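You operate a simulated robot arm through the tools that you are given. There is no shell and no other tool. Be economical: measure what you need, move in short steps, check, and stop when the job is done.

You are at the controls of a simulated robot arm. One attempt, no reset.

Task
Put things in order on the desk. At the end: the orange carton stands where the brown table clock stood; the brown table clock stands where the white milk bottle with the red cap stood; the white milk bottle with the red cap stands where the folded orange cloth stood; the folded orange cloth stands on top of the silver cover with a black knob; whatever was shut is shut again. Leave all else as you found it, and nothing knocked over.

It is judged by the outcome, as a careful person would: the job done as asked, and still so three seconds after it is handed in. It fails if anything else is knocked over, pushed out of place, dropped, spilled or broken. A push-on lid holds only when it is set on centred and level and pressed home; a screw cap is set on level and turned clockwise until tight. Flat cloth is picked up by pressing the open fingertips on it (5 to 10 N) and closing them slowly along it; thin cloth reads only 2 to 8 mm in the jaws.

Robot
A 5-joint arm with a two-finger parallel gripper, fixed in place. Base frame: the origin is at the foot of the arm, x ahead of it, y to its left, z up; the work surface is at about z = 0. Units: mm, degrees, N and s.
With the tool pointing down near the work surface it reaches from about 260 to 680 mm from the base axis. Its first joint turns from -66.0 to 66.0 degrees. The tool tilts only in the upright plane through the base axis and itself; it spins freely about its own axis. Payload 2.9 kg.
The TCP is the grasp point between the finger pads, 30 mm short of the fingertips. In the tool frame z runs along the fingers and y along their closing line. Largest opening 110 mm; finger width 20, thickness 10; the body of the gripper, 48 by 112 mm, starts 55 mm behind the TCP.
Orientation is that of the tool frame in the base frame, as [roll, pitch, yaw] about the fixed x, y, z axes, in that order (R = Rz(yaw) Ry(pitch) Rx(roll)). With the fingers straight down and closing along the base's y, the tool's x points along the base's -x, its y along +y and its z along -z.

Tools
- The arm moves only by the tool drive_tool. Its argument "targets" is one flat list of numbers, 7 for each row, row after row: the shift along the tool's x, y, z in units of 25 mm (1.0 is 25 mm), then the turn, a rotation vector about the tool's x, y, z in units of 8 degrees (1.0 is 8 degrees), then the finger opening in mm, from 0 to 110. In form: [dx, dy, dz, wx, wy, wz, claw, dx, dy, dz, wx, wy, wz, claw, ...]. A call has 1 to 10 rows; each row shifts and turns the commanded pose from where the row before left it, along the tool's axes as they then stand. A call with a number of a shift or a turn outside -1 to 1 is refused whole. Each row takes 0.2 s and may step no farther than 50 mm and 8.6 degrees from the row before; otherwise, or with a gripper value out of range, the whole call is refused. Where a pose cannot be reached the arm comes as near as it can. A force on the tool above 40 N (or 10 N above the force at the start of the call, whichever is more), or a blocked arm, ends the call early, and 0.2 s more pass. The fingers move at their own pace (about 108 mm/s each) and stop on an object; they squeeze with about 33 N. The grip force told is the motor's: it shows also when the fingers shut on nothing. Time passes only in rows, and 0.2 s behind the last, so rows that do not move let the fingers close. The reply holds the time, the measured pose of the TCP, the force on the tool along the base axes, the opening and the grip force, in the units named above and with some noise.
- Cameras (640 x 400 px; columns grow to the right, rows downward): "scene" is fixed at [26.5, -446, 609.3]; the picture's right is [0.84, -0.54, 0.00], its down [-0.28, -0.44, -0.86] and it looks along [0.46, 0.72, -0.52] (base axes); focal length 370 px, centre (320, 200). "wrist" rides on the gripper at [72, 17, -103] in the tool frame; the picture's right is [-0.23, 0.97, 0.00], its down [-0.76, -0.18, -0.62] and it looks along [-0.61, -0.14, 0.78] (tool axes); focal length 222 px, centre (320, 200).
- capture(camera): a new picture of that camera. No time passes.
- probe_pixels(camera, pixels): for up to 12 pixels [column, row] of the newest picture of that camera ("zoom" is the newest enlarged one), the place [x, y, z] in the base frame of the surface seen there, good to about 2 mm. No time passes.
- enlarge(camera, box): a new picture of the part [left, top, right, bottom] of that camera's present view, enlarged. No time passes.
- job_done(): hands the job in; it is judged then, once.

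Keep the steps short. Do not move on a guess: measure, check each grasp and each placing, and mend mistakes. In all there are 80 turns and 34 pictures (those below and enlarged ones count). Leave the gripper open and the arm clear of the work at the hand-in unless told otherwise, and finish with a single line.

The tools are called as a command line: name --argument value ..., lists and objects as JSON in quotes. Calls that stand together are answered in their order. drive_tool: Moves the arm, as the interface text tells. Its arguments: {"type":"object","properties":{"targets":{"type":"array","items":{"type":"number"}}},"required":["targets"]} The other tools are called the same way: capture (camera) takes a picture; probe_pixels (camera, pixels) gives the place of the surface under pixels of a picture; enlarge (camera, box) takes an enlarged picture of a part of a camera's view; job_done () hands the job in.

At the start:

```text
t: 0.0
eef_pos: [370.0, 64.2, 284.9]
tcp_rot: [-180.0, 0.0, -179.9]
ft_force: [-0.3, -0.2, -0.9]
width: 110.0
grasp_force: 0.1
```

scene: 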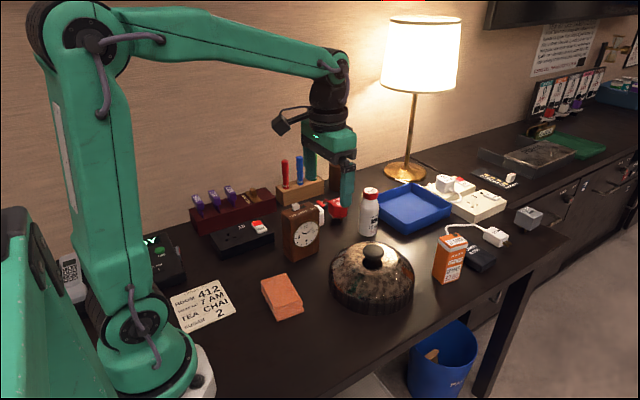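
wrist: 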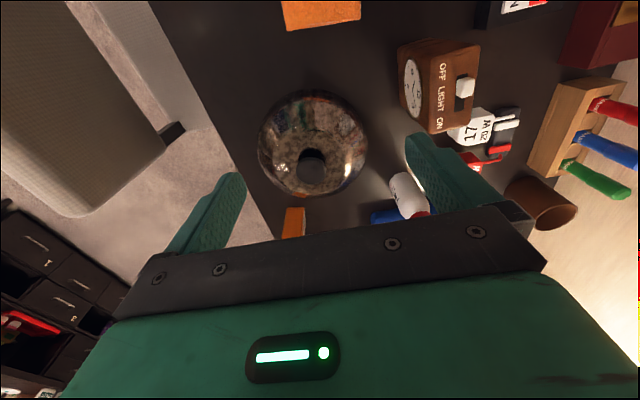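

I start with a closer look at the items on the desk: clock near (300,232), bottle (369,212), carton (450,260), cloth (282,297) and cover (372,277).

enlarge --camera "scene" --box '[240, 170, 500, 332]'

probe_pixels --camera "scene" --pixels '[[261, 281], [289, 274], [304, 310], [273, 320], [282, 297], [374, 250], [372, 262], [340, 290], [410, 285], [375, 310], [395, 262], [352, 258]]'

```text
2.46 times, centred on (370, 251) of scene
```

zoom: 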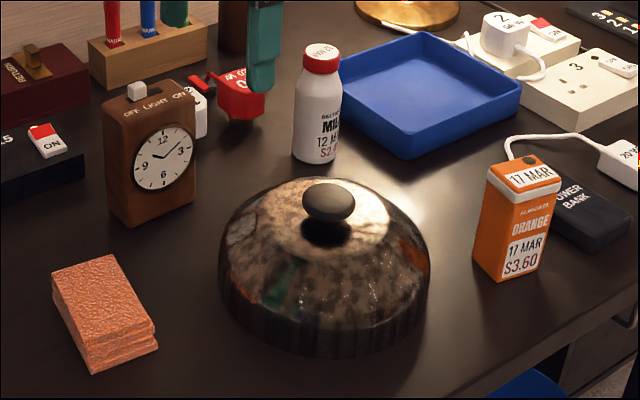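

```text
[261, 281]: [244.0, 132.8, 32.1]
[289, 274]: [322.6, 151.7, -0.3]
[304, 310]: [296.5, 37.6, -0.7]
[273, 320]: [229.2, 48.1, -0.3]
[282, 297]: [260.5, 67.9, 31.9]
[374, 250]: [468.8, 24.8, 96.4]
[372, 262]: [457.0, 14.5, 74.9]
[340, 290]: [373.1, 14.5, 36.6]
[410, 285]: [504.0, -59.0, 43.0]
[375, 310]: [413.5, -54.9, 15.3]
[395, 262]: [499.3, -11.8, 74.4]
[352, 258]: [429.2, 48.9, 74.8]
```

Next I measure each object in the enlarged picture: cloth corners (52,272), (112,255), (157,328), (92,360), then the knob, clock, bottle and carton.

probe_pixels --camera "zoom" --pixels '[[54, 273], [111, 257], [154, 318], [92, 346], [92, 370], [157, 347], [328, 184], [306, 202], [350, 202], [328, 205], [300, 240], [365, 215]]'

probe_pixels --camera "zoom" --pixels '[[107, 103], [128, 117], [190, 95], [170, 82], [128, 222], [195, 198], [138, 86], [112, 205], [306, 50], [336, 52], [321, 46], [321, 68]]'

probe_pixels --camera "zoom" --pixels '[[490, 168], [510, 188], [558, 175], [535, 158], [476, 262], [500, 280], [541, 265], [529, 160], [320, 158], [297, 150], [340, 148], [230, 280]]'

```text
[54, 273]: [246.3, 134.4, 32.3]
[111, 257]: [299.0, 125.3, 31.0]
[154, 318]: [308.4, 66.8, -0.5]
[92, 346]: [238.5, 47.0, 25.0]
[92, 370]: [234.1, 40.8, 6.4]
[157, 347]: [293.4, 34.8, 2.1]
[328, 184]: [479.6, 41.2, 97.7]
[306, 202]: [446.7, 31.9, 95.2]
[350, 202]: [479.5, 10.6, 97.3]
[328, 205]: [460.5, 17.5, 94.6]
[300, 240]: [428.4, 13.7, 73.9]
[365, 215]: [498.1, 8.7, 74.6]
```

```text
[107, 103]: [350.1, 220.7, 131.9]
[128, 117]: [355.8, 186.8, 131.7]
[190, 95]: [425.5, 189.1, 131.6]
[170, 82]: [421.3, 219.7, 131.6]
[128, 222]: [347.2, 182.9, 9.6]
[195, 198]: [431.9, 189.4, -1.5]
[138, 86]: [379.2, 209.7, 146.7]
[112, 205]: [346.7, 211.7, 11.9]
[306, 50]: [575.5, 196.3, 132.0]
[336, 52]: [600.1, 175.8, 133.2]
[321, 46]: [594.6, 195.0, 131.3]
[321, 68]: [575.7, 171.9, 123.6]
```

```text
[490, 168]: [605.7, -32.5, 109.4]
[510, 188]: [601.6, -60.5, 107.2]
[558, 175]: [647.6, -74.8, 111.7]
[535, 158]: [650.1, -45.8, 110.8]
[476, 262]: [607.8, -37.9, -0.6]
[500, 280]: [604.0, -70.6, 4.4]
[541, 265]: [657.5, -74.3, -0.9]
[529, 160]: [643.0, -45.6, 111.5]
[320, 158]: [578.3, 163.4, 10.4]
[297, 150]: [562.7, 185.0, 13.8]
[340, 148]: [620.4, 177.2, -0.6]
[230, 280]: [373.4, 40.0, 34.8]
```

The cloth is a block of about 55 × 88 mm, 32 mm high, centred near (267, 87). Its short side runs roughly along x. I go above it and start to spin the tool so the fingers close across the short side.

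drive_tool --targets '[0.83, 0.18, 0.3, 0, 0, 0, 110, 0.83, 0.18, 0.3, 0, 0, 0, 110, 0.83, 0.18, 0.3, 0, 0, 0, 110, 0.83, 0.18, 0.3, 0, 0, 0, 110, 0.8, 0.18, 0.3, 0, 0, 0, 110, 0, 0, 0, 0, 0, -1, 110, 0, 0, 0, 0, 0, -1, 110, 0, 0, 0, 0, 0, -1, 110, 0, 0, 0, 0, 0, -1, 110, 0, 0, 0, 0, 0, -1, 110]'

drive_tool --targets '[0, 0, 0, 0, 0, -1, 110, 0, 0, 0, 0, 0, -1, 110, 0, 0, 0, 0, 0, -1, 110, 0, 0, 0, 0, 0, -1, 110, 0, 0, 0, 0, 0, -1, 110, 0, 0, 0, 0, 0, -0.6, 110, 0, 0, 0.5, 0, 0, 0, 110, 0, 0, 0.5, 0, 0, 0, 110]'

capture --camera "wrist"

```text
t: 2.2
eef_pos: [268.3, 88.6, 249.0]
tcp_rot: [180.0, 0.0, -139.8]
ft_force: [-0.5, 0.2, 0.7]
width: 109.9
grasp_force: 0.0
```

```text
t: 4.0
eef_pos: [267.4, 87.9, 223.4]
tcp_rot: [180.0, 0.0, -95.1]
ft_force: [0.0, -0.5, 0.8]
width: 110.0
grasp_force: 0.1
```

```text
30 pictures are left
```

wrist: 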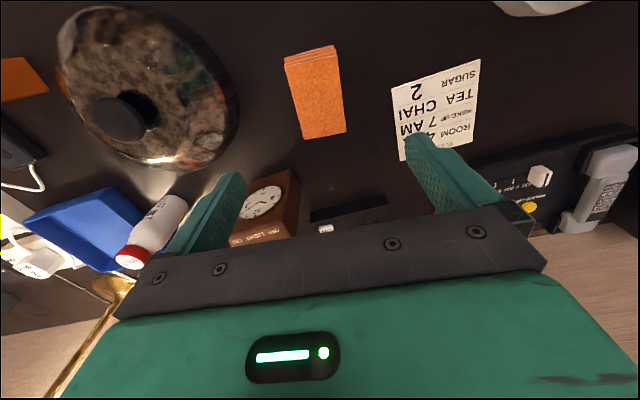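

The cloth is at (315,92) in the wrist picture. I measure its corners, plus the knob, the clock and the tray.

probe_pixels --camera "wrist" --pixels '[[287, 69], [336, 56], [344, 130], [303, 137], [316, 100], [95, 118], [146, 115], [120, 100], [120, 136], [82, 190], [118, 235], [140, 210]]'

```text
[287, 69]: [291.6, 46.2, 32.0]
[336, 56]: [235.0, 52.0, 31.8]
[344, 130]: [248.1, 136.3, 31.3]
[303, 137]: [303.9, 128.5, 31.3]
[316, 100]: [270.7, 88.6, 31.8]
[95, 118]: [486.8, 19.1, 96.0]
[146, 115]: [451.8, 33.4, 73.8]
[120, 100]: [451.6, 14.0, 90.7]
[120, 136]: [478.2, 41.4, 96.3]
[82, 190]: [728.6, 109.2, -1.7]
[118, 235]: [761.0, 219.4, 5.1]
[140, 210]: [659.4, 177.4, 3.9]
```

Cloth centre is (269.6, 90.7), turned about 2° more. I correct for that and descend with open fingers to TCP z ≈ 34.

drive_tool --targets '[-0.12, -0.08, 0.9, 0, 0, 0.25, 110, 0, 0, 0.95, 0, 0, 0, 110, 0, 0, 0.95, 0, 0, 0, 110, 0, 0, 0.95, 0, 0, 0, 110, 0, 0, 0.95, 0, 0, 0, 110, 0, 0, 0.95, 0, 0, 0, 110, 0, 0, 0.95, 0, 0, 0, 110, 0, 0, 0.5, 0, 0, 0, 110, 0, 0, 0.45, 0, 0, 0, 110]'

```text
t: 6.0
eef_pos: [269.8, 91.4, 34.6]
tcp_rot: [-180.0, -0.1, -97.2]
ft_force: [0.2, -0.6, -0.4]
width: 110.1
grasp_force: 0.2
```

Now at z 34.6 with no contact. I close slowly on the cloth, down to about 50 mm, and read the force.

drive_tool --targets '[0, 0, 0, 0, 0, 0, 80, 0, 0, 0, 0, 0, 0, 65, 0, 0, 0, 0, 0, 0, 56, 0, 0, 0, 0, 0, 0, 50, 0, 0, 0, 0, 0, 0, 46, 0, 0, 0, 0, 0, 0, 46]'

```text
t: 7.4
eef_pos: [268.8, 91.9, 35.5]
tcp_rot: [-180.0, 0.1, -97.2]
ft_force: [-0.2, -0.7, 0.8]
width: 60.9
grasp_force: 32.6
```

The jaws stop at 60.9 mm with 33 N, so the cloth is held. I lift it about 125 mm and look.

drive_tool --targets '[0, 0, -0.4, 0, 0, 0, 46, 0, 0, -0.6, 0, 0, 0, 46, 0, 0, -1, 0, 0, 0, 46, 0, 0, -1, 0, 0, 0, 46, 0, 0, -1, 0, 0, 0, 46, 0, 0, -1, 0, 0, 0, 46]'

capture --camera "wrist"

```text
t: 8.8
eef_pos: [268.6, 91.6, 159.3]
tcp_rot: [179.9, 0.0, -97.2]
ft_force: [0.5, 0.4, -0.5]
width: 61.0
grasp_force: 32.9
```

```text
29 pictures are left
```

wrist: 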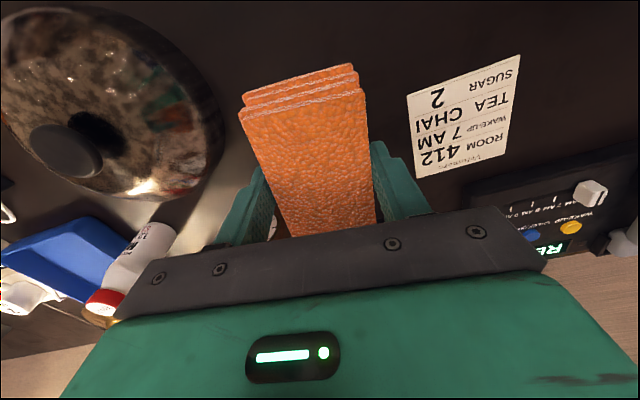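

The cloth hangs square in the jaws. I probe the knob outline here (centre near (66,150)) for an exact centre.

probe_pixels --camera "wrist" --pixels '[[32, 148], [55, 126], [66, 148], [85, 138], [98, 160], [80, 174], [50, 170], [60, 155], [130, 60], [40, 190], [150, 190], [218, 130]]'

```text
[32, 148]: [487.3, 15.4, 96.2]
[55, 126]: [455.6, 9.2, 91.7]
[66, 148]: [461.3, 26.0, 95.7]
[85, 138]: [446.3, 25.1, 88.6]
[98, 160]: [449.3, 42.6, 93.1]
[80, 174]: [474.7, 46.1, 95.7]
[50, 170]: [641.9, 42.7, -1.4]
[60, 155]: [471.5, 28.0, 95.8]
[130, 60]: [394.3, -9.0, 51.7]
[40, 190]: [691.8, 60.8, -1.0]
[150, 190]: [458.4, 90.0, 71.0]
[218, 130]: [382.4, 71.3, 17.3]
```

Knob centre is about (467, 26.5), top about z 96–98. I carry the cloth over it at z ≈ 170, with its underside near z 135.

drive_tool --targets '[0, -0.3, -0.4, 0, 0, 0, 46, 0.17, -0.88, 0, 0, 0, 0, 46, 0.17, -0.88, 0, 0, 0, 0, 46, 0.17, -0.88, 0, 0, 0, 0, 46, 0.17, -0.88, 0, 0, 0, 0, 46, 0.17, -0.88, 0, 0, 0, 0, 46, 0.17, -0.88, 0, 0, 0, 0, 46, 0.17, -0.88, 0, 0, 0, 0, 46, 0.17, -0.88, 0, 0, 0, 0, 46, 0.15, -0.85, 0, 0, 0, 0, 46]'

enlarge --camera "scene" --box '[290, 150, 450, 310]'

```text
t: 11.0
eef_pos: [468.7, 26.3, 170.1]
tcp_rot: [180.0, -0.1, -97.2]
ft_force: [0.3, -0.1, -0.4]
width: 61.1
grasp_force: 32.7
```

```text
2.50 times, centred on (370, 230) of scene
```

zoom: 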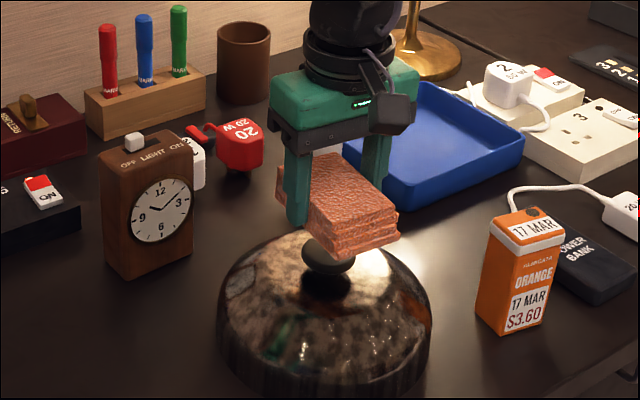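

It lines up. I fine-tune by 2 mm and lower it to just above the knob.

drive_tool --targets '[-0.08, 0.08, 0.4, 0, 0, 0, 46, 0, 0, 0.4, 0, 0, 0, 46, 0, 0, 0.3, 0, 0, 0, 46, 0, 0, 0.12, 0, 0, 0, 46, 0, 0, 0.06, 0, 0, 0, 46, 0, 0, 0.06, 0, 0, 0, 46]'

```text
t: 12.4
eef_pos: [466.2, 30.9, 136.4]
tcp_rot: [179.9, 0.0, -97.2]
ft_force: [-0.8, 0.3, -0.8]
width: 61.0
grasp_force: 32.6
```

z 136.4, no contact yet. I continue in 1 mm steps and watch the upward force.

drive_tool --targets '[0.04, -0.02, 0.04, 0, 0, 0, 46, 0, 0, 0.04, 0, 0, 0, 46, 0, 0, 0.04, 0, 0, 0, 46]'

drive_tool --targets '[0, 0, 0.04, 0, 0, 0, 46, 0, 0, 0.04, 0, 0, 0, 46]'

```text
t: 13.2
eef_pos: [466.7, 28.3, 133.0]
tcp_rot: [180.0, 0.0, -97.2]
ft_force: [0.3, -0.2, -0.5]
width: 61.1
grasp_force: 32.7
```

```text
t: 13.8
eef_pos: [467.4, 28.4, 132.9]
tcp_rot: [-179.8, 0.1, -97.2]
ft_force: [-3.9, -1.3, 18.7]
width: 61.1
grasp_force: 33.0
```

Contact reads 18.7 N upward at z 132.9. I back off 1 mm to ease the load, then open slowly.

drive_tool --targets '[0, 0, -0.04, 0, 0, 0, 46, 0, 0, 0, 0, 0, 0, 64, 0, 0, 0, 0, 0, 0, 70, 0, 0, 0, 0, 0, 0, 80, 0, 0, 0, 0, 0, 0, 90]'

enlarge --camera "scene" --box '[290, 150, 450, 310]'

```text
t: 15.0
eef_pos: [466.9, 28.5, 131.7]
tcp_rot: [180.0, 0.0, -97.2]
ft_force: [-0.5, -1.0, -1.0]
width: 90.0
grasp_force: 0.0
```

```text
2.50 times, centred on (370, 230) of scene
```

zoom: 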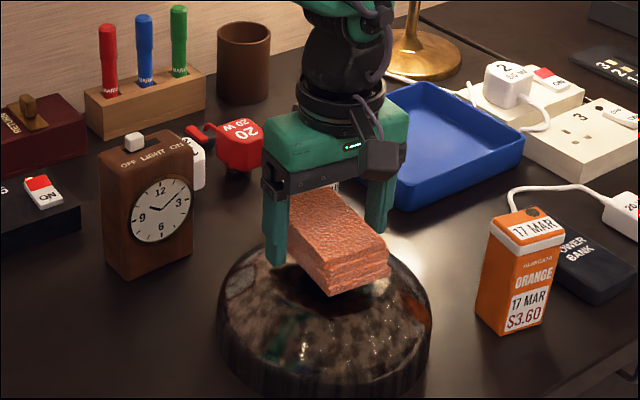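

The cloth seems to dip at the front. I check its level with probes before moving away.

probe_pixels --camera "zoom" --pixels '[[300, 200], [325, 200], [325, 235], [350, 240], [330, 265], [350, 258], [378, 248], [331, 290], [388, 268], [290, 238], [345, 285]]'

```text
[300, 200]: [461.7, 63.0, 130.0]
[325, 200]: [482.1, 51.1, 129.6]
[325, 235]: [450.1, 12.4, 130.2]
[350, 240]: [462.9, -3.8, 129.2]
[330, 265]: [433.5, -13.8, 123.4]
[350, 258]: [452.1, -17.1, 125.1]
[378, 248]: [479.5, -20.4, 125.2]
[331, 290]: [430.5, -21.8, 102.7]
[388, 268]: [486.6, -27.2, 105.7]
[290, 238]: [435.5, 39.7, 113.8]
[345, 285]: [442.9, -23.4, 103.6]
```

The top is level at z ≈ 130 with only the front edge softly drooped, so it rests well. I lift straight off, and check the lamp and bottle surroundings in the scene picture.

drive_tool --targets '[0, 0, -0.3, 0, 0, 0, 95, 0, 0, -0.7, 0, 0, 0, 100, 0, 0, -1, 0, 0, 0, 100, 0, 0, -1, 0, 0, 0, 100, 0, 0, -1, 0, 0, 0, 100]'

capture --camera "scene"

probe_pixels --camera "scene" --pixels '[[381, 80], [458, 85], [420, 92], [385, 172], [405, 182], [378, 208], [405, 233], [369, 188], [362, 232], [378, 232], [336, 218], [320, 215]]'

```text
t: 16.2
eef_pos: [467.2, 27.5, 232.3]
tcp_rot: [179.9, 0.0, -97.2]
ft_force: [0.4, 0.0, -0.8]
width: 99.9
grasp_force: 0.1
```

```text
26 pictures are left
```

scene: 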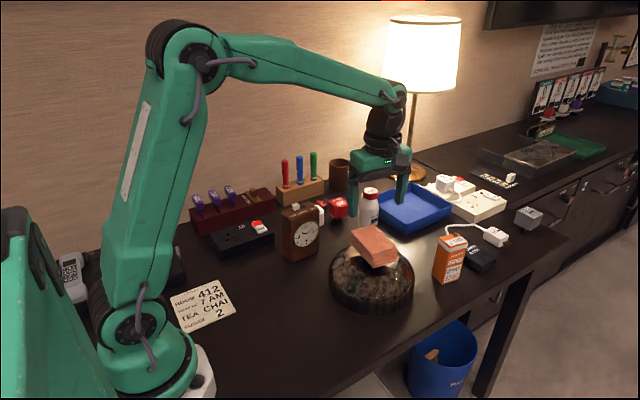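

```text
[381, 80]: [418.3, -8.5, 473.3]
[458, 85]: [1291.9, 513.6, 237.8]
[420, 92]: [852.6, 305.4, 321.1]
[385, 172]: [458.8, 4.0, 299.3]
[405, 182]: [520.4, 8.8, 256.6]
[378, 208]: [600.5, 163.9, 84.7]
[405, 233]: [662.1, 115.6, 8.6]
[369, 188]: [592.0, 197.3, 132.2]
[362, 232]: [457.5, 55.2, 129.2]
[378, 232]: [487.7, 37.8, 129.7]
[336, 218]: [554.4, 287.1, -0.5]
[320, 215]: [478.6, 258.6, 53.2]
```

The lamp is far away (x > 850), so the way is clear. I move over to the bottle near (588,184).

drive_tool --targets '[-0.974, -0.573, 0, 0, 0, 0, 110, -0.974, -0.573, 0, 0, 0, 0, 110, -0.974, -0.573, 0, 0, 0, 0, 110, -0.974, -0.573, 0, 0, 0, 0, 110, -0.974, -0.573, 0, 0, 0, 0, 110, -0.974, -0.573, 0, 0, 0, 0, 110, -0.974, -0.573, 0, 0, 0, 0, 110]'

capture --camera "wrist"

```text
t: 17.8
eef_pos: [587.6, 183.2, 232.4]
tcp_rot: [179.9, -0.1, -97.2]
ft_force: [-0.7, -0.4, 0.1]
width: 110.2
grasp_force: 0.0
```

```text
25 pictures are left
```

wrist: 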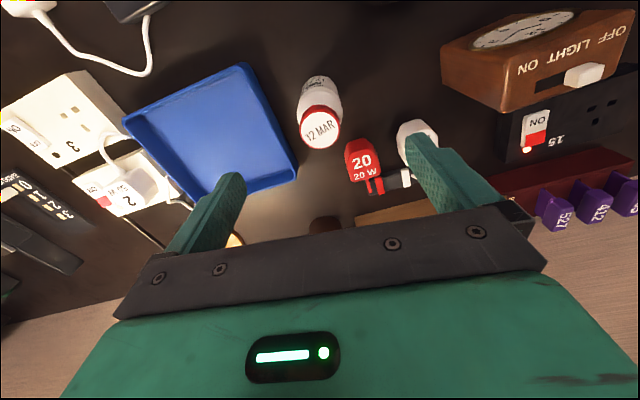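

The bottle cap is at (320,130), with the tray to its left and the red 20 W plug at (362,160). I measure them.

probe_pixels --camera "wrist" --pixels '[[301, 128], [341, 128], [320, 112], [320, 146], [298, 96], [341, 98], [242, 64], [298, 165], [296, 180], [346, 150], [350, 178], [372, 142]]'

probe_pixels --camera "wrist" --pixels '[[270, 115], [300, 168], [347, 165], [365, 185], [378, 160], [398, 150], [430, 125], [355, 215], [325, 222], [345, 180], [309, 80], [405, 178]]'

```text
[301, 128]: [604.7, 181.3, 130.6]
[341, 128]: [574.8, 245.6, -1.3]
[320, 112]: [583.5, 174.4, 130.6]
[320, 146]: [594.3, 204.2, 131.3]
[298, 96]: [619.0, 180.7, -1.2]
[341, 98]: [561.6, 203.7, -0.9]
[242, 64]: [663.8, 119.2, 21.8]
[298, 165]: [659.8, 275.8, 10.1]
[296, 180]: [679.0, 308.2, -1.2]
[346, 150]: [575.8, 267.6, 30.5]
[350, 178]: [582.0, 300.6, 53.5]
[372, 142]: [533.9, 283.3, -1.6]
```

```text
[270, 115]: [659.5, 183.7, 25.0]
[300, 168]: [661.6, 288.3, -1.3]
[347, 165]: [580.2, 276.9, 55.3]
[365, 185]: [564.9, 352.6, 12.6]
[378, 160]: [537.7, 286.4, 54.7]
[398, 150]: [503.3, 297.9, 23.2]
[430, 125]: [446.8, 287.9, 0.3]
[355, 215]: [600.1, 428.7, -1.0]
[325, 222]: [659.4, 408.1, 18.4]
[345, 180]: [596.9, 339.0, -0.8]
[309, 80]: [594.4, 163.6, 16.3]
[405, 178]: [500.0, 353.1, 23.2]
```

Bottle centre is about (589.5, 187.5), tray edge at x 660, plug beyond y 268. I centre on it and descend to TCP z ≈ 84, keeping the gripper body above the cap (131).

drive_tool --targets '[-0.18, -0.05, 0.5, 0, 0, 0, 100, 0, 0, 0.95, 0, 0, 0, 100, 0, 0, 0.95, 0, 0, 0, 100, 0, 0, 0.95, 0, 0, 0, 100, 0, 0, 0.95, 0, 0, 0, 100, 0, 0, 0.95, 0, 0, 0, 100, 0, 0, 0.69, 0, 0, 0, 100]'

capture --camera "wrist"

```text
t: 19.4
eef_pos: [587.9, 188.6, 83.3]
tcp_rot: [180.0, 0.0, -97.2]
ft_force: [-0.2, 0.5, -0.2]
width: 100.0
grasp_force: 0.1
```

```text
24 pictures are left
```

wrist: 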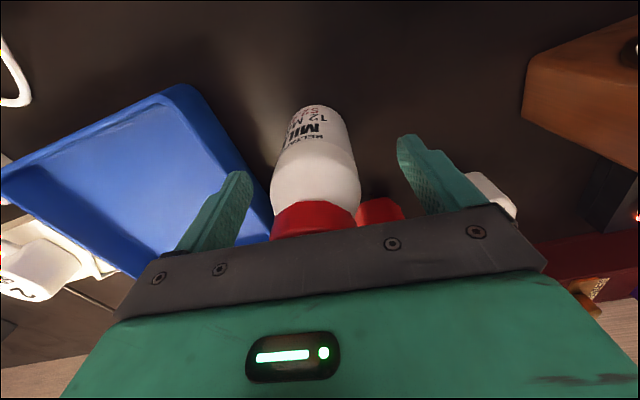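

The bottle stands between the pads. I close slowly.

drive_tool --targets '[0, 0, 0, 0, 0, 0, 75, 0, 0, 0, 0, 0, 0, 62, 0, 0, 0, 0, 0, 0, 54, 0, 0, 0, 0, 0, 0, 46, 0, 0, 0, 0, 0, 0, 38, 0, 0, 0, 0, 0, 0, 36]'

```text
t: 20.8
eef_pos: [586.5, 188.6, 82.4]
tcp_rot: [-180.0, 0.0, -97.2]
ft_force: [-1.6, -0.3, 1.8]
width: 48.8
grasp_force: 32.6
```

Bottle gripped at 48.8 mm. I lift it straight up 175 mm.

drive_tool --targets '[0, 0, -0.4, 0, 0, 0, 36, 0, 0, -0.8, 0, 0, 0, 36, 0, 0, -1, 0, 0, 0, 36, 0, 0, -1, 0, 0, 0, 36, 0, 0, -1, 0, 0, 0, 36, 0, 0, -1, 0, 0, 0, 36, 0, 0, -1, 0, 0, 0, 36, 0, 0, -0.8, 0, 0, 0, 36]'

capture --camera "wrist"

```text
t: 22.6
eef_pos: [590.1, 187.8, 259.2]
tcp_rot: [-180.0, 0.0, -97.2]
ft_force: [-0.6, -0.2, -3.2]
width: 49.0
grasp_force: 33.7
```

```text
23 pictures are left
```

wrist: 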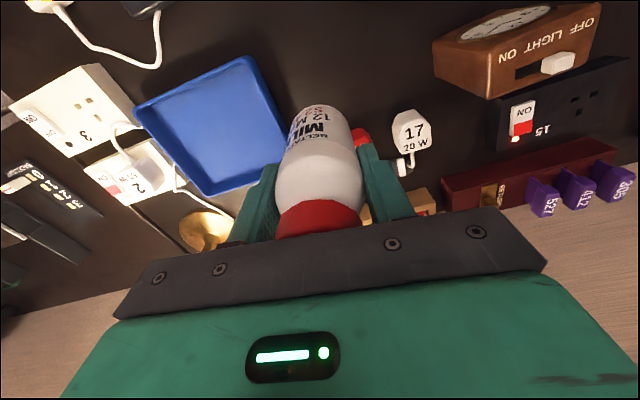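

Bottle is off the desk and upright. I carry it towards the cloth's old place (269, 90), in 13 rows.

drive_tool --targets '[0.422, 0.939, 0, 0, 0, 0, 36, 0.422, 0.939, 0, 0, 0, 0, 36, 0.422, 0.939, 0, 0, 0, 0, 36, 0.422, 0.939, 0, 0, 0, 0, 36, 0.422, 0.939, 0, 0, 0, 0, 36, 0.422, 0.939, 0, 0, 0, 0, 36, 0.422, 0.939, 0, 0, 0, 0, 36, 0.422, 0.939, 0, 0, 0, 0, 36, 0.422, 0.939, 0, 0, 0, 0, 36]'

drive_tool --targets '[0.422, 0.939, 0, 0, 0, 0, 36, 0.422, 0.939, 0, 0, 0, 0, 36, 0.422, 0.939, 0, 0, 0, 0, 36, 0.422, 0.939, 0, 0, 0, 0, 36, 0, 0, 0.5, 0, 0, 0, 36, 0, 0, 1, 0, 0, 0, 36, 0, 0, 1, 0, 0, 0, 36]'

```text
t: 24.6
eef_pos: [366.2, 121.0, 258.1]
tcp_rot: [180.0, 0.0, -97.2]
ft_force: [-1.1, -0.3, -2.1]
width: 48.9
grasp_force: 32.5
```

```text
t: 26.2
eef_pos: [268.2, 92.6, 196.4]
tcp_rot: [180.0, 0.0, -97.1]
ft_force: [0.1, 0.5, -2.7]
width: 48.9
grasp_force: 32.9
```

Over the spot. I lower to z ≈ 86; it stood at z ≈ 83 when gripped.

drive_tool --targets '[0.08, 0, 0.9, 0, 0, 0, 36, 0, 0, 0.9, 0, 0, 0, 36, 0, 0, 0.9, 0, 0, 0, 36, 0, 0, 0.9, 0, 0, 0, 36, 0, 0, 0.5, 0, 0, 0, 36, 0, 0, 0.3, 0, 0, 0, 36]'

drive_tool --targets '[0, 0, 0.05, 0, 0, 0, 36, 0, 0, 0.05, 0, 0, 0, 36, 0, 0, 0, 0, 0, 0, 36]'

```text
t: 27.6
eef_pos: [268.2, 91.1, 85.4]
tcp_rot: [180.0, 0.1, -97.1]
ft_force: [0.0, -0.6, -1.9]
width: 48.9
grasp_force: 33.1
```

```text
t: 28.4
eef_pos: [269.0, 89.4, 83.3]
tcp_rot: [179.9, 0.0, -97.3]
ft_force: [0.7, -0.9, -1.7]
width: 48.7
grasp_force: 32.9
```

Still no contact (−1.7 N is the bottle's weight). I go on in 0.75 mm steps.

drive_tool --targets '[0, 0, 0.03, 0, 0, 0, 36, 0, 0, 0, 0, 0, 0, 36]'

drive_tool --targets '[0, 0, 0.03, 0, 0, 0, 36, 0, 0, 0, 0, 0, 0, 36]'

```text
t: 29.0
eef_pos: [270.5, 90.7, 83.8]
tcp_rot: [-179.9, 0.0, -97.2]
ft_force: [-0.5, 0.0, 0.4]
width: 48.8
grasp_force: 33.2
```

```text
t: 29.6
eef_pos: [268.3, 92.1, 82.5]
tcp_rot: [-179.9, -0.1, -97.2]
ft_force: [-4.8, -8.1, 28.0]
width: 48.8
grasp_force: 32.8
```

It stands (28 N upward). I ease up 0.75 mm, open, check the force, then lift off.

drive_tool --targets '[0, 0, -0.03, 0, 0, 0, 36, 0, 0, 0, 0, 0, 0, 52, 0, 0, 0, 0, 0, 0, 62, 0, 0, 0, 0, 0, 0, 80, 0, 0, 0, 0, 0, 0, 100]'

drive_tool --targets '[0, 0, -0.5, 0, 0, 0, 100, 0, 0, -1, 0, 0, 0, 100, 0, 0, -1, 0, 0, 0, 100, 0, 0, -1, 0, 0, 0, 100, 0, 0, -1, 0, 0, 0, 100, 0, 0, -1, 0, 0, 0, 100]'

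capture --camera "scene"

```text
t: 30.8
eef_pos: [267.8, 90.5, 82.4]
tcp_rot: [179.9, 0.0, -97.2]
ft_force: [0.6, -0.3, 0.4]
width: 100.3
grasp_force: 0.1
```

```text
t: 32.2
eef_pos: [268.2, 90.9, 220.5]
tcp_rot: [-179.9, 0.0, -97.2]
ft_force: [0.3, -0.3, 0.7]
width: 100.2
grasp_force: 0.1
```

```text
22 pictures are left
```

scene: 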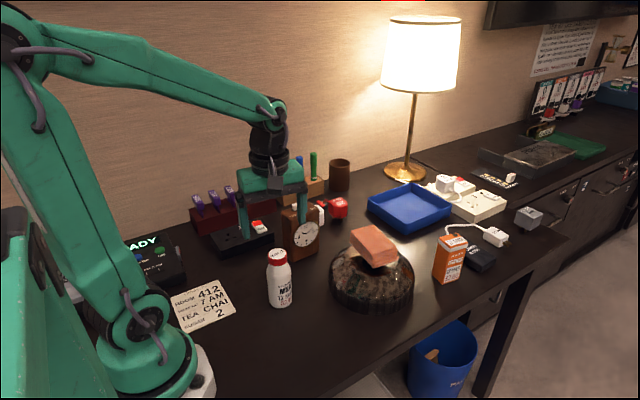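

The bottle stands upright at the cloth's spot (280,278). Next is the clock: I move above it at about (388,203) and look.

drive_tool --targets '[-0.842, -0.7, -0.1, 0, 0, 0, 110, -0.842, -0.7, -0.1, 0, 0, 0, 110, -0.842, -0.7, -0.1, 0, 0, 0, 110, -0.842, -0.7, -0.1, 0, 0, 0, 110, -0.842, -0.7, -0.1, 0, 0, 0, 110, -0.842, -0.7, -0.1, 0, 0, 0, 110, 0, 0, 0, 0, 0, 0.9, 110]'

capture --camera "wrist"

```text
t: 33.8
eef_pos: [388.8, 204.5, 235.5]
tcp_rot: [-180.0, 0.0, -104.5]
ft_force: [0.1, 0.3, 0.1]
width: 110.1
grasp_force: 0.0
```

```text
21 pictures are left
```

wrist: 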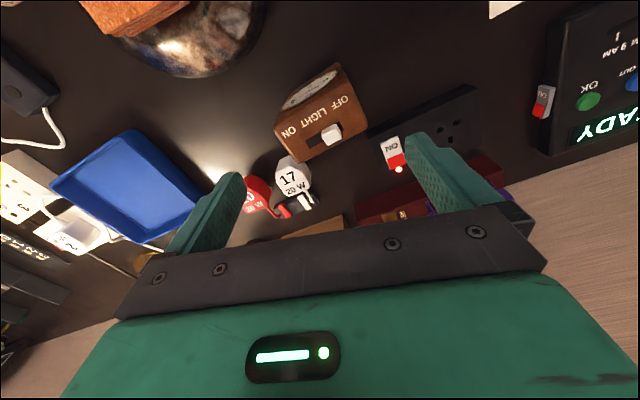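

I turned the wrong way: yaw is −104.5 and I want about −90. I measure the clock's top corners and the things beside it before correcting.

probe_pixels --camera "wrist" --pixels '[[278, 134], [306, 160], [366, 125], [353, 94], [314, 112], [330, 134], [331, 128], [336, 142], [294, 162], [310, 180], [395, 140], [387, 165]]'

probe_pixels --camera "wrist" --pixels '[[278, 100], [335, 67], [350, 85], [278, 120], [370, 132], [376, 122], [440, 100], [405, 165], [300, 215], [252, 185], [320, 150], [345, 140]]'

```text
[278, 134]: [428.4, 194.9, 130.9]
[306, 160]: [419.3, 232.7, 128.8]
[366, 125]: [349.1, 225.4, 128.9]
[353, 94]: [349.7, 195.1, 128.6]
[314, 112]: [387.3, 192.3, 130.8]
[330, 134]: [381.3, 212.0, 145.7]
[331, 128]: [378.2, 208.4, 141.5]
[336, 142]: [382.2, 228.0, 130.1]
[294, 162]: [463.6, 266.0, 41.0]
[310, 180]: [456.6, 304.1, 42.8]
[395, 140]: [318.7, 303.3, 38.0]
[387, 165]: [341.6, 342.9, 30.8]
```

```text
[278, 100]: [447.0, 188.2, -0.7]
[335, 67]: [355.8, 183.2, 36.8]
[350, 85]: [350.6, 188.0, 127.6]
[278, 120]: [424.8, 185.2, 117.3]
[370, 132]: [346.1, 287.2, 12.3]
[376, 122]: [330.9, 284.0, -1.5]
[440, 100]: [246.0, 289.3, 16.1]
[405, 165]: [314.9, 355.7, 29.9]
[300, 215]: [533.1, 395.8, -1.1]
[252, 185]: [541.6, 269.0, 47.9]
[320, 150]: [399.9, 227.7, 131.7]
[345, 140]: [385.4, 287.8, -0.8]
```

Clock top centre is about (388.5, 208), ~75 mm wide, turned about 3°. Button top is z 147. I rotate to yaw −87, centre, and descend to TCP z ≈ 100.

drive_tool --targets '[0, 0, 0, 0, 0, -1, 110, 0, 0, 0, 0, 0, -1, 110, 0, 0, 0, 0, 0, -0.19, 110, -0.14, 0, 0.5, 0, 0, 0, 110]'

capture --camera "wrist"

```text
t: 34.8
eef_pos: [387.8, 205.9, 223.2]
tcp_rot: [179.9, 0.1, -86.7]
ft_force: [0.3, 0.3, 0.1]
width: 110.2
grasp_force: 0.1
```

```text
20 pictures are left
```

wrist: 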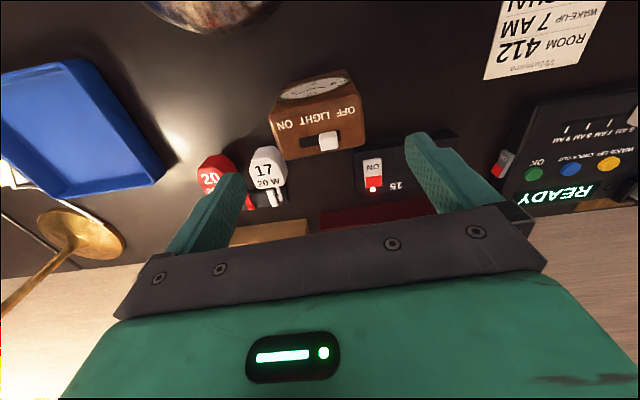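

probe_pixels --camera "wrist" --pixels '[[273, 120], [361, 104], [364, 148], [286, 158], [272, 128], [363, 120], [320, 112], [320, 153], [350, 150], [300, 157]]'

```text
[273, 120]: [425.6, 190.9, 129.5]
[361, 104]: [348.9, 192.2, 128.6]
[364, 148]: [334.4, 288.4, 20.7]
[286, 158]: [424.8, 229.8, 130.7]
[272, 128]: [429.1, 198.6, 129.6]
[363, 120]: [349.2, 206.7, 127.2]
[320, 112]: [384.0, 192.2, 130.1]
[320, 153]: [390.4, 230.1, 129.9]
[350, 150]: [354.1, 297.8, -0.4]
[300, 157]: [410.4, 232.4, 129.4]
```

Centre confirmed at about (388, 209). I descend.

drive_tool --targets '[-0.12, 0, 0.8, 0, 0, 0, 110, 0, 0, 0.8, 0, 0, 0, 110, 0, 0, 0.8, 0, 0, 0, 110, 0, 0, 0.8, 0, 0, 0, 110, 0, 0, 0.8, 0, 0, 0, 110, 0, 0, 0.6, 0, 0, 0, 110, 0, 0, 0.35, 0, 0, 0, 110]'

enlarge --camera "scene" --box '[240, 150, 360, 290]'

```text
t: 36.4
eef_pos: [388.0, 208.5, 97.9]
tcp_rot: [180.0, -0.1, -86.9]
ft_force: [-0.7, -0.1, 0.0]
width: 109.8
grasp_force: 0.2
```

```text
2.86 times, centred on (300, 220) of scene
```

zoom: 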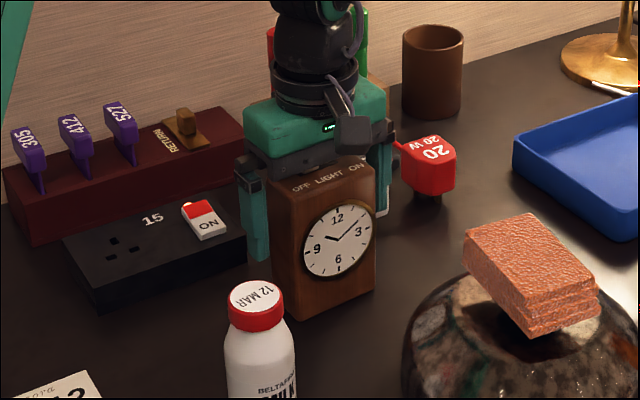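

Fingers straddle the clock. I close slowly; about 75–80 mm is expected.

drive_tool --targets '[0, 0, 0, 0, 0, 0, 95, 0, 0, 0, 0, 0, 0, 86, 0, 0, 0, 0, 0, 0, 80, 0, 0, 0, 0, 0, 0, 74, 0, 0, 0, 0, 0, 0, 68, 0, 0, 0, 0, 0, 0, 66]'

```text
t: 37.8
eef_pos: [387.7, 209.2, 99.6]
tcp_rot: [180.0, 0.0, -86.8]
ft_force: [0.3, 0.1, -0.7]
width: 83.8
grasp_force: 32.7
```

Clock gripped at 83.8 mm. I lift it 110 mm.

drive_tool --targets '[0, 0, -0.3, 0, 0, 0, 66, 0, 0, -0.6, 0, 0, 0, 66, 0, 0, -0.9, 0, 0, 0, 66, 0, 0, -0.9, 0, 0, 0, 66, 0, 0, -0.9, 0, 0, 0, 66, 0, 0, -0.8, 0, 0, 0, 66]'

enlarge --camera "scene" --box '[220, 110, 420, 290]'

```text
t: 39.2
eef_pos: [387.9, 207.2, 208.6]
tcp_rot: [179.9, 0.0, -86.9]
ft_force: [0.2, 0.9, -2.8]
width: 83.8
grasp_force: 32.9
```

```text
2.22 times, centred on (320, 200) of scene
```

zoom: 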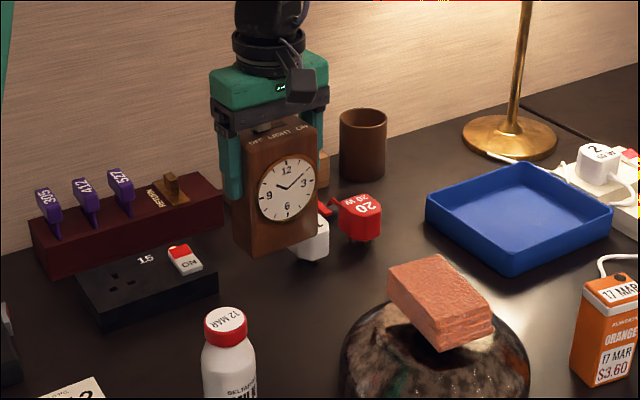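

Held level. I carry it to the bottle's old place (589, 188).

drive_tool --targets '[0.137, -0.887, 0, 0, 0, 0, 66, 0.137, -0.887, 0, 0, 0, 0, 66, 0.137, -0.887, 0, 0, 0, 0, 66, 0.137, -0.887, 0, 0, 0, 0, 66, 0.137, -0.887, 0, 0, 0, 0, 66, 0.137, -0.887, 0, 0, 0, 0, 66, 0.137, -0.887, 0, 0, 0, 0, 66, 0.137, -0.887, 0, 0, 0, 0, 66, 0.137, -0.887, 0, 0, 0, 0, 66]'

drive_tool --targets '[0, 0, 0.8, 0, 0, 0, 66, 0, 0, 0.8, 0, 0, 0, 66, 0, 0, 0.8, 0, 0, 0, 66, 0, 0, 0.8, 0, 0, 0, 66, 0, 0, 0.5, 0, 0, 0, 66, 0, 0, 0.3, 0, 0, 0, 66, 0, 0, 0.15, 0, 0, 0, 66]'

```text
t: 41.2
eef_pos: [590.0, 187.8, 209.3]
tcp_rot: [-180.0, 0.0, -87.0]
ft_force: [-0.8, -0.3, -1.8]
width: 83.7
grasp_force: 32.6
```

```text
t: 42.8
eef_pos: [589.3, 189.5, 105.3]
tcp_rot: [180.0, 0.0, -86.9]
ft_force: [-0.1, -0.7, -1.7]
width: 83.9
grasp_force: 32.6
```

At z 105; the gripping height was about 99. I continue down in small steps.

drive_tool --targets '[0, 0, 0.1, 0, 0, 0, 66, 0, 0, 0.06, 0, 0, 0, 66, 0, 0, 0, 0, 0, 0, 66]'

drive_tool --targets '[0, 0, 0.03, 0, 0, 0, 66, 0, 0, 0, 0, 0, 0, 66]'

drive_tool --targets '[0, 0, 0.03, 0, 0, 0, 66, 0, 0, 0, 0, 0, 0, 66]'

```text
t: 43.6
eef_pos: [588.9, 189.4, 101.8]
tcp_rot: [180.0, 0.0, -86.9]
ft_force: [-0.3, 0.1, -1.4]
width: 84.0
grasp_force: 33.3
```

```text
t: 44.2
eef_pos: [590.2, 190.1, 100.8]
tcp_rot: [-180.0, 0.0, -86.9]
ft_force: [-0.2, -0.1, -1.5]
width: 83.9
grasp_force: 33.1
```

```text
t: 44.8
eef_pos: [590.0, 189.6, 98.7]
tcp_rot: [179.9, -0.1, -86.9]
ft_force: [0.6, 0.0, -2.4]
width: 84.1
grasp_force: 33.0
```

Not touching yet (−2.4 N). More small steps.

drive_tool --targets '[0, 0, 0.03, 0, 0, 0, 66, 0, 0, 0, 0, 0, 0, 66]'

drive_tool --targets '[0, 0, 0.02, 0, 0, 0, 66, 0, 0, 0, 0, 0, 0, 66]'

```text
t: 45.4
eef_pos: [590.2, 189.5, 98.3]
tcp_rot: [-180.0, 0.0, -86.9]
ft_force: [-0.6, 0.6, 3.4]
width: 83.8
grasp_force: 33.1
```

```text
t: 46.0
eef_pos: [589.7, 190.3, 98.4]
tcp_rot: [-179.9, 0.0, -86.9]
ft_force: [-2.2, 1.2, 10.1]
width: 83.9
grasp_force: 32.9
```

The clock stands on the desk (10 N). I release and rise straight up.

drive_tool --targets '[0, 0, -0.01, 0, 0, 0, 86, 0, 0, 0, 0, 0, 0, 92, 0, 0, 0, 0, 0, 0, 100, 0, 0, 0, 0, 0, 0, 110, 0, 0, 0, 0, 0, 0, 110]'

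drive_tool --targets '[0, 0, -0.4, 0, 0, 0, 110, 0, 0, -0.8, 0, 0, 0, 110, 0, 0, -1, 0, 0, 0, 110, 0, 0, -1, 0, 0, 0, 110, 0, 0, -1, 0, 0, 0, 110, 0, 0, -1, 0, 0, 0, 110]'

enlarge --camera "scene" --box '[260, 150, 500, 300]'

```text
t: 47.2
eef_pos: [588.8, 189.3, 99.1]
tcp_rot: [-180.0, 0.0, -86.9]
ft_force: [-0.3, 0.6, 0.5]
width: 110.0
grasp_force: 0.0
```

```text
t: 48.6
eef_pos: [590.1, 187.4, 228.8]
tcp_rot: [-179.9, 0.0, -87.0]
ft_force: [-0.6, 0.6, 1.1]
width: 109.6
grasp_force: 0.0
```

```text
2.67 times, centred on (380, 225) of scene
```

zoom: 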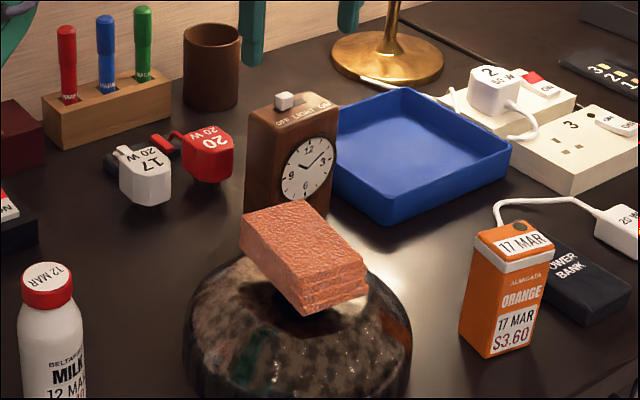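

The clock stands upright beside the tray. Now the carton: I travel above it at about (627,−53) and look.

drive_tool --targets '[0.967, -0.096, 0, 0, 0, 0, 110, 0.967, -0.096, 0, 0, 0, 0, 110, 0.967, -0.096, 0, 0, 0, 0, 110, 0.967, -0.096, 0, 0, 0, 0, 110, 0.967, -0.096, 0, 0, 0, 0, 110, 0.967, -0.096, 0, 0, 0, 0, 110, 0.967, -0.096, 0, 0, 0, 0, 110, 0.967, -0.096, 0, 0, 0, 0, 110, 0.967, -0.096, 0, 0, 0, 0, 110, 0.967, -0.096, 0, 0, 0, 0, 110]'

capture --camera "wrist"

```text
t: 50.8
eef_pos: [625.8, -50.3, 227.9]
tcp_rot: [179.9, -0.1, -86.8]
ft_force: [0.7, -0.7, 0.3]
width: 110.3
grasp_force: 0.0
```

```text
16 pictures are left
```

wrist: 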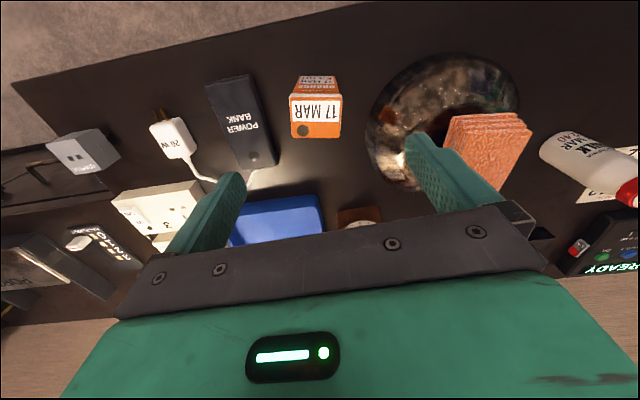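

The carton top is at (316,117) and the power bank at (240,125). I measure the carton's corners and its neighbours.

probe_pixels --camera "wrist" --pixels '[[293, 99], [339, 96], [339, 135], [293, 135], [316, 116], [316, 134], [294, 78], [336, 77], [250, 77], [275, 160], [248, 165], [303, 130]]'

```text
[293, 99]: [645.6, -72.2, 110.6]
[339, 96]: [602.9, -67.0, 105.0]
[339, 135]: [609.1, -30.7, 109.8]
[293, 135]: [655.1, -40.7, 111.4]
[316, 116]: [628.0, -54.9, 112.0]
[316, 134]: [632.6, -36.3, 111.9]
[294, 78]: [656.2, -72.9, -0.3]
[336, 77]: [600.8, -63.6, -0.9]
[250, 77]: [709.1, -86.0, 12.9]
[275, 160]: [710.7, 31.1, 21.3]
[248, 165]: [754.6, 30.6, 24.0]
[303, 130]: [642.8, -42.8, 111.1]
```

Carton is centred at (628.3, −52.8), turned about −11°, top z 112. I spin to yaw −101, centre, and descend to TCP z ≈ 70. The fingertips at z 40 clear the power bank (24).

drive_tool --targets '[0, 0, 0, 0, 0, 0.9, 100, 0, 0, 0, 0, 0, 0.88, 100, 0.085, -0.127, 0.6, 0, 0, 0, 100, 0, 0, 0.9, 0, 0, 0, 100, 0, 0, 0.9, 0, 0, 0, 100, 0, 0, 0.9, 0, 0, 0, 100, 0, 0, 0.9, 0, 0, 0, 100, 0, 0, 0.9, 0, 0, 0, 100, 0, 0, 0.8, 0, 0, 0, 100, 0, 0, 0.42, 0, 0, 0, 100]'

capture --camera "wrist"

```text
t: 53.0
eef_pos: [629.4, -53.8, 70.8]
tcp_rot: [180.0, 0.1, -101.1]
ft_force: [-1.0, -0.8, -0.2]
width: 100.1
grasp_force: 0.1
```

```text
15 pictures are left
```

wrist: 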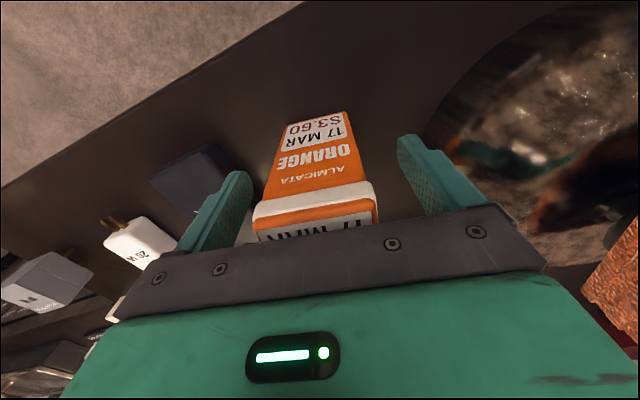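

Carton centred between the pads. I close slowly.

drive_tool --targets '[0, 0, 0, 0, 0, 0, 75, 0, 0, 0, 0, 0, 0, 60, 0, 0, 0, 0, 0, 0, 52, 0, 0, 0, 0, 0, 0, 46, 0, 0, 0, 0, 0, 0, 40, 0, 0, 0, 0, 0, 0, 36]'

```text
t: 54.4
eef_pos: [630.7, -53.2, 70.7]
tcp_rot: [180.0, 0.1, -101.0]
ft_force: [-0.5, 0.3, -0.2]
width: 49.9
grasp_force: 32.8
```

Gripped at 49.9 mm. I lift it 175 mm so it clears the cloth and the clock.

drive_tool --targets '[0, 0, -0.3, 0, 0, 0, 36, 0, 0, -0.7, 0, 0, 0, 36, 0, 0, -1, 0, 0, 0, 36, 0, 0, -1, 0, 0, 0, 36, 0, 0, -1, 0, 0, 0, 36, 0, 0, -1, 0, 0, 0, 36, 0, 0, -1, 0, 0, 0, 36, 0, 0, -1, 0, 0, 0, 36]'

capture --camera "wrist"

```text
t: 56.2
eef_pos: [627.8, -52.6, 244.7]
tcp_rot: [179.8, 0.0, -101.1]
ft_force: [0.0, 0.0, -2.4]
width: 49.8
grasp_force: 32.9
```

```text
14 pictures are left
```

wrist: 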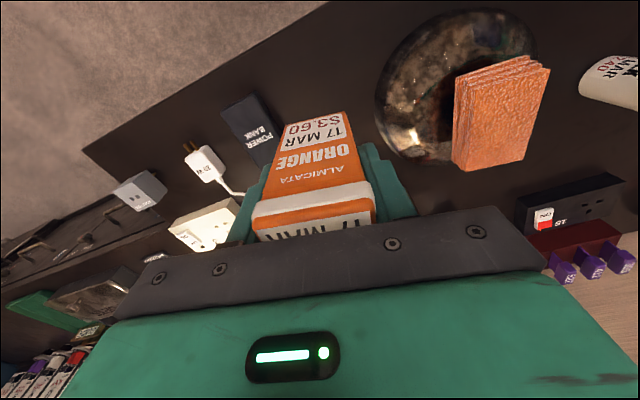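

Held upright. I carry it to the clock's old place (388, 208.5).

drive_tool --targets '[-0.647, 0.882, 0, 0, 0, 0, 36, -0.647, 0.882, 0, 0, 0, 0, 36, -0.647, 0.882, 0, 0, 0, 0, 36, -0.647, 0.882, 0, 0, 0, 0, 36, -0.647, 0.882, 0, 0, 0, 0, 36, -0.647, 0.882, 0, 0, 0, 0, 36, -0.647, 0.882, 0, 0, 0, 0, 36, -0.647, 0.882, 0, 0, 0, 0, 36, -0.647, 0.882, 0, 0, 0, 0, 36, -0.647, 0.882, 0, 0, 0, 0, 36]'

drive_tool --targets '[-0.647, 0.882, 0, 0, 0, 0, 36, -0.647, 0.882, 0, 0, 0, 0, 36, -0.647, 0.882, 0, 0, 0, 0, 36, 0, 0, 0.8, 0, 0, -0.9, 36, 0, 0, 1, 0, 0, -0.5, 36, 0, 0, 1, 0, 0, 0, 36]'

```text
t: 58.4
eef_pos: [443.1, 149.6, 244.0]
tcp_rot: [179.9, -0.1, -101.2]
ft_force: [-0.5, 0.9, -1.5]
width: 49.7
grasp_force: 32.8
```

```text
t: 59.8
eef_pos: [389.9, 209.8, 174.6]
tcp_rot: [179.9, 0.0, -89.8]
ft_force: [-0.4, -0.5, -2.3]
width: 49.9
grasp_force: 32.8
```

On target at (389, 209), z 174.6. I lower to just above the setting height (~70.5).

drive_tool --targets '[0, 0, 0.9, 0, 0, 0, 36, 0, 0, 0.9, 0, 0, 0, 36, 0, 0, 0.9, 0, 0, 0, 36, 0, 0, 0.8, 0, 0, 0, 36, 0, 0, 0.4, 0, 0, 0, 36, 0, 0, 0.12, 0, 0, 0, 36, 0, 0, 0.04, 0, 0, 0, 36]'

drive_tool --targets '[0, 0, 0.03, 0, 0, 0, 36, 0, 0, 0, 0, 0, 0, 36]'

```text
t: 61.4
eef_pos: [387.4, 208.8, 73.6]
tcp_rot: [-180.0, 0.0, -90.0]
ft_force: [-0.9, 0.5, -1.8]
width: 50.0
grasp_force: 33.1
```

```text
t: 62.0
eef_pos: [387.1, 208.9, 72.6]
tcp_rot: [179.9, 0.0, -89.9]
ft_force: [-0.2, -0.5, -2.5]
width: 49.8
grasp_force: 33.5
```

Still free. Small steps on.

drive_tool --targets '[0, 0, 0.03, 0, 0, 0, 36, 0, 0, 0, 0, 0, 0, 36]'

drive_tool --targets '[0, 0, 0.03, 0, 0, 0, 36, 0, 0, 0, 0, 0, 0, 36]'

```text
t: 62.6
eef_pos: [387.4, 209.1, 72.9]
tcp_rot: [-180.0, 0.0, -90.0]
ft_force: [0.0, -0.8, -2.5]
width: 49.6
grasp_force: 33.4
```

```text
t: 63.2
eef_pos: [387.9, 208.8, 70.7]
tcp_rot: [-180.0, 0.0, -89.9]
ft_force: [-0.4, -0.4, -1.2]
width: 49.8
grasp_force: 32.7
```

drive_tool --targets '[0, 0, 0.02, 0, 0, 0, 36, 0, 0, 0, 0, 0, 0, 36]'

```text
t: 63.8
eef_pos: [387.6, 208.3, 70.8]
tcp_rot: [180.0, 0.0, -89.9]
ft_force: [-0.1, -0.5, -1.2]
width: 49.8
grasp_force: 33.0
```

Slightly unloaded, not yet firm. One more small step.

drive_tool --targets '[0, 0, 0.03, 0, 0, 0, 36, 0, 0, 0, 0, 0, 0, 36]'

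```text
t: 64.4
eef_pos: [387.9, 207.7, 70.1]
tcp_rot: [180.0, 0.0, -89.9]
ft_force: [-0.1, 0.5, -0.4]
width: 49.7
grasp_force: 32.8
```

drive_tool --targets '[0, 0, 0.03, 0, 0, 0, 36, 0, 0, 0, 0, 0, 0, 36]'

```text
t: 65.0
eef_pos: [388.6, 207.6, 70.8]
tcp_rot: [180.0, 0.0, -90.0]
ft_force: [-5.8, 0.9, 12.1]
width: 50.0
grasp_force: 33.0
```

The carton is on the desk (12 N). I release and rise.

drive_tool --targets '[0, 0, -0.02, 0, 0, 0, 52, 0, 0, 0, 0, 0, 0, 60, 0, 0, 0, 0, 0, 0, 75, 0, 0, 0, 0, 0, 0, 90, 0, 0, 0, 0, 0, 0, 90]'

drive_tool --targets '[0, 0, -0.4, 0, 0, 0, 90, 0, 0, -0.8, 0, 0, 0, 90, 0, 0, -1, 0, 0, 0, 90, 0, 0, -1, 0, 0, 0, 90, 0, 0, -1, 0, 0, 0, 90, 0, 0, -1, 0, 0, 0, 100, 0, 0, -1, 0, 0, 0, 110, 0, 0, -1, 0, 0, 0, 110]'

capture --camera "scene"

enlarge --camera "scene" --box '[240, 170, 500, 332]'

```text
t: 66.2
eef_pos: [387.6, 208.4, 69.3]
tcp_rot: [-179.9, 0.0, -89.9]
ft_force: [-0.3, 1.0, -0.3]
width: 90.1
grasp_force: 0.1
```

```text
t: 68.0
eef_pos: [388.9, 207.3, 252.2]
tcp_rot: [-179.9, 0.0, -89.9]
ft_force: [0.6, -0.3, 0.2]
width: 110.0
grasp_force: 0.0
```

```text
13 pictures are left
```

scene: 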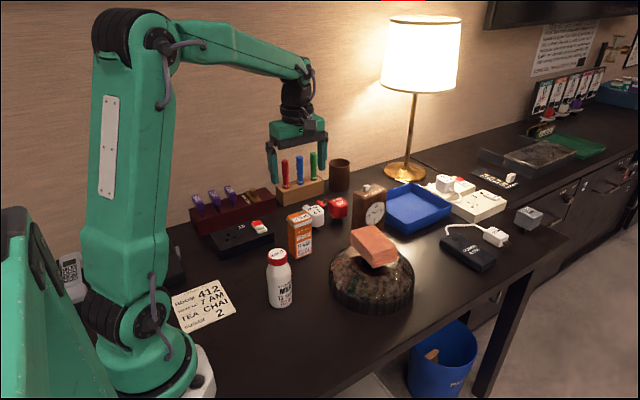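

```text
2.46 times, centred on (370, 251) of scene
```

zoom: 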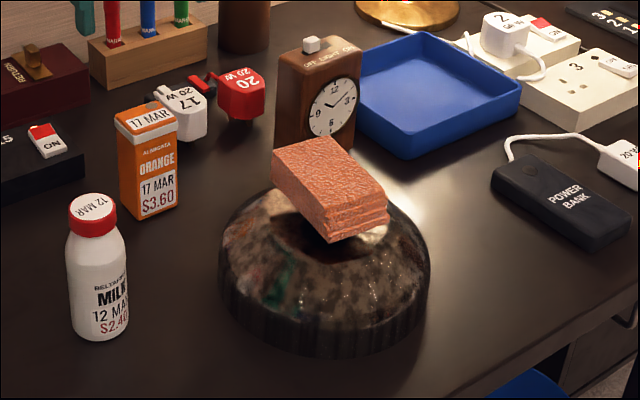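

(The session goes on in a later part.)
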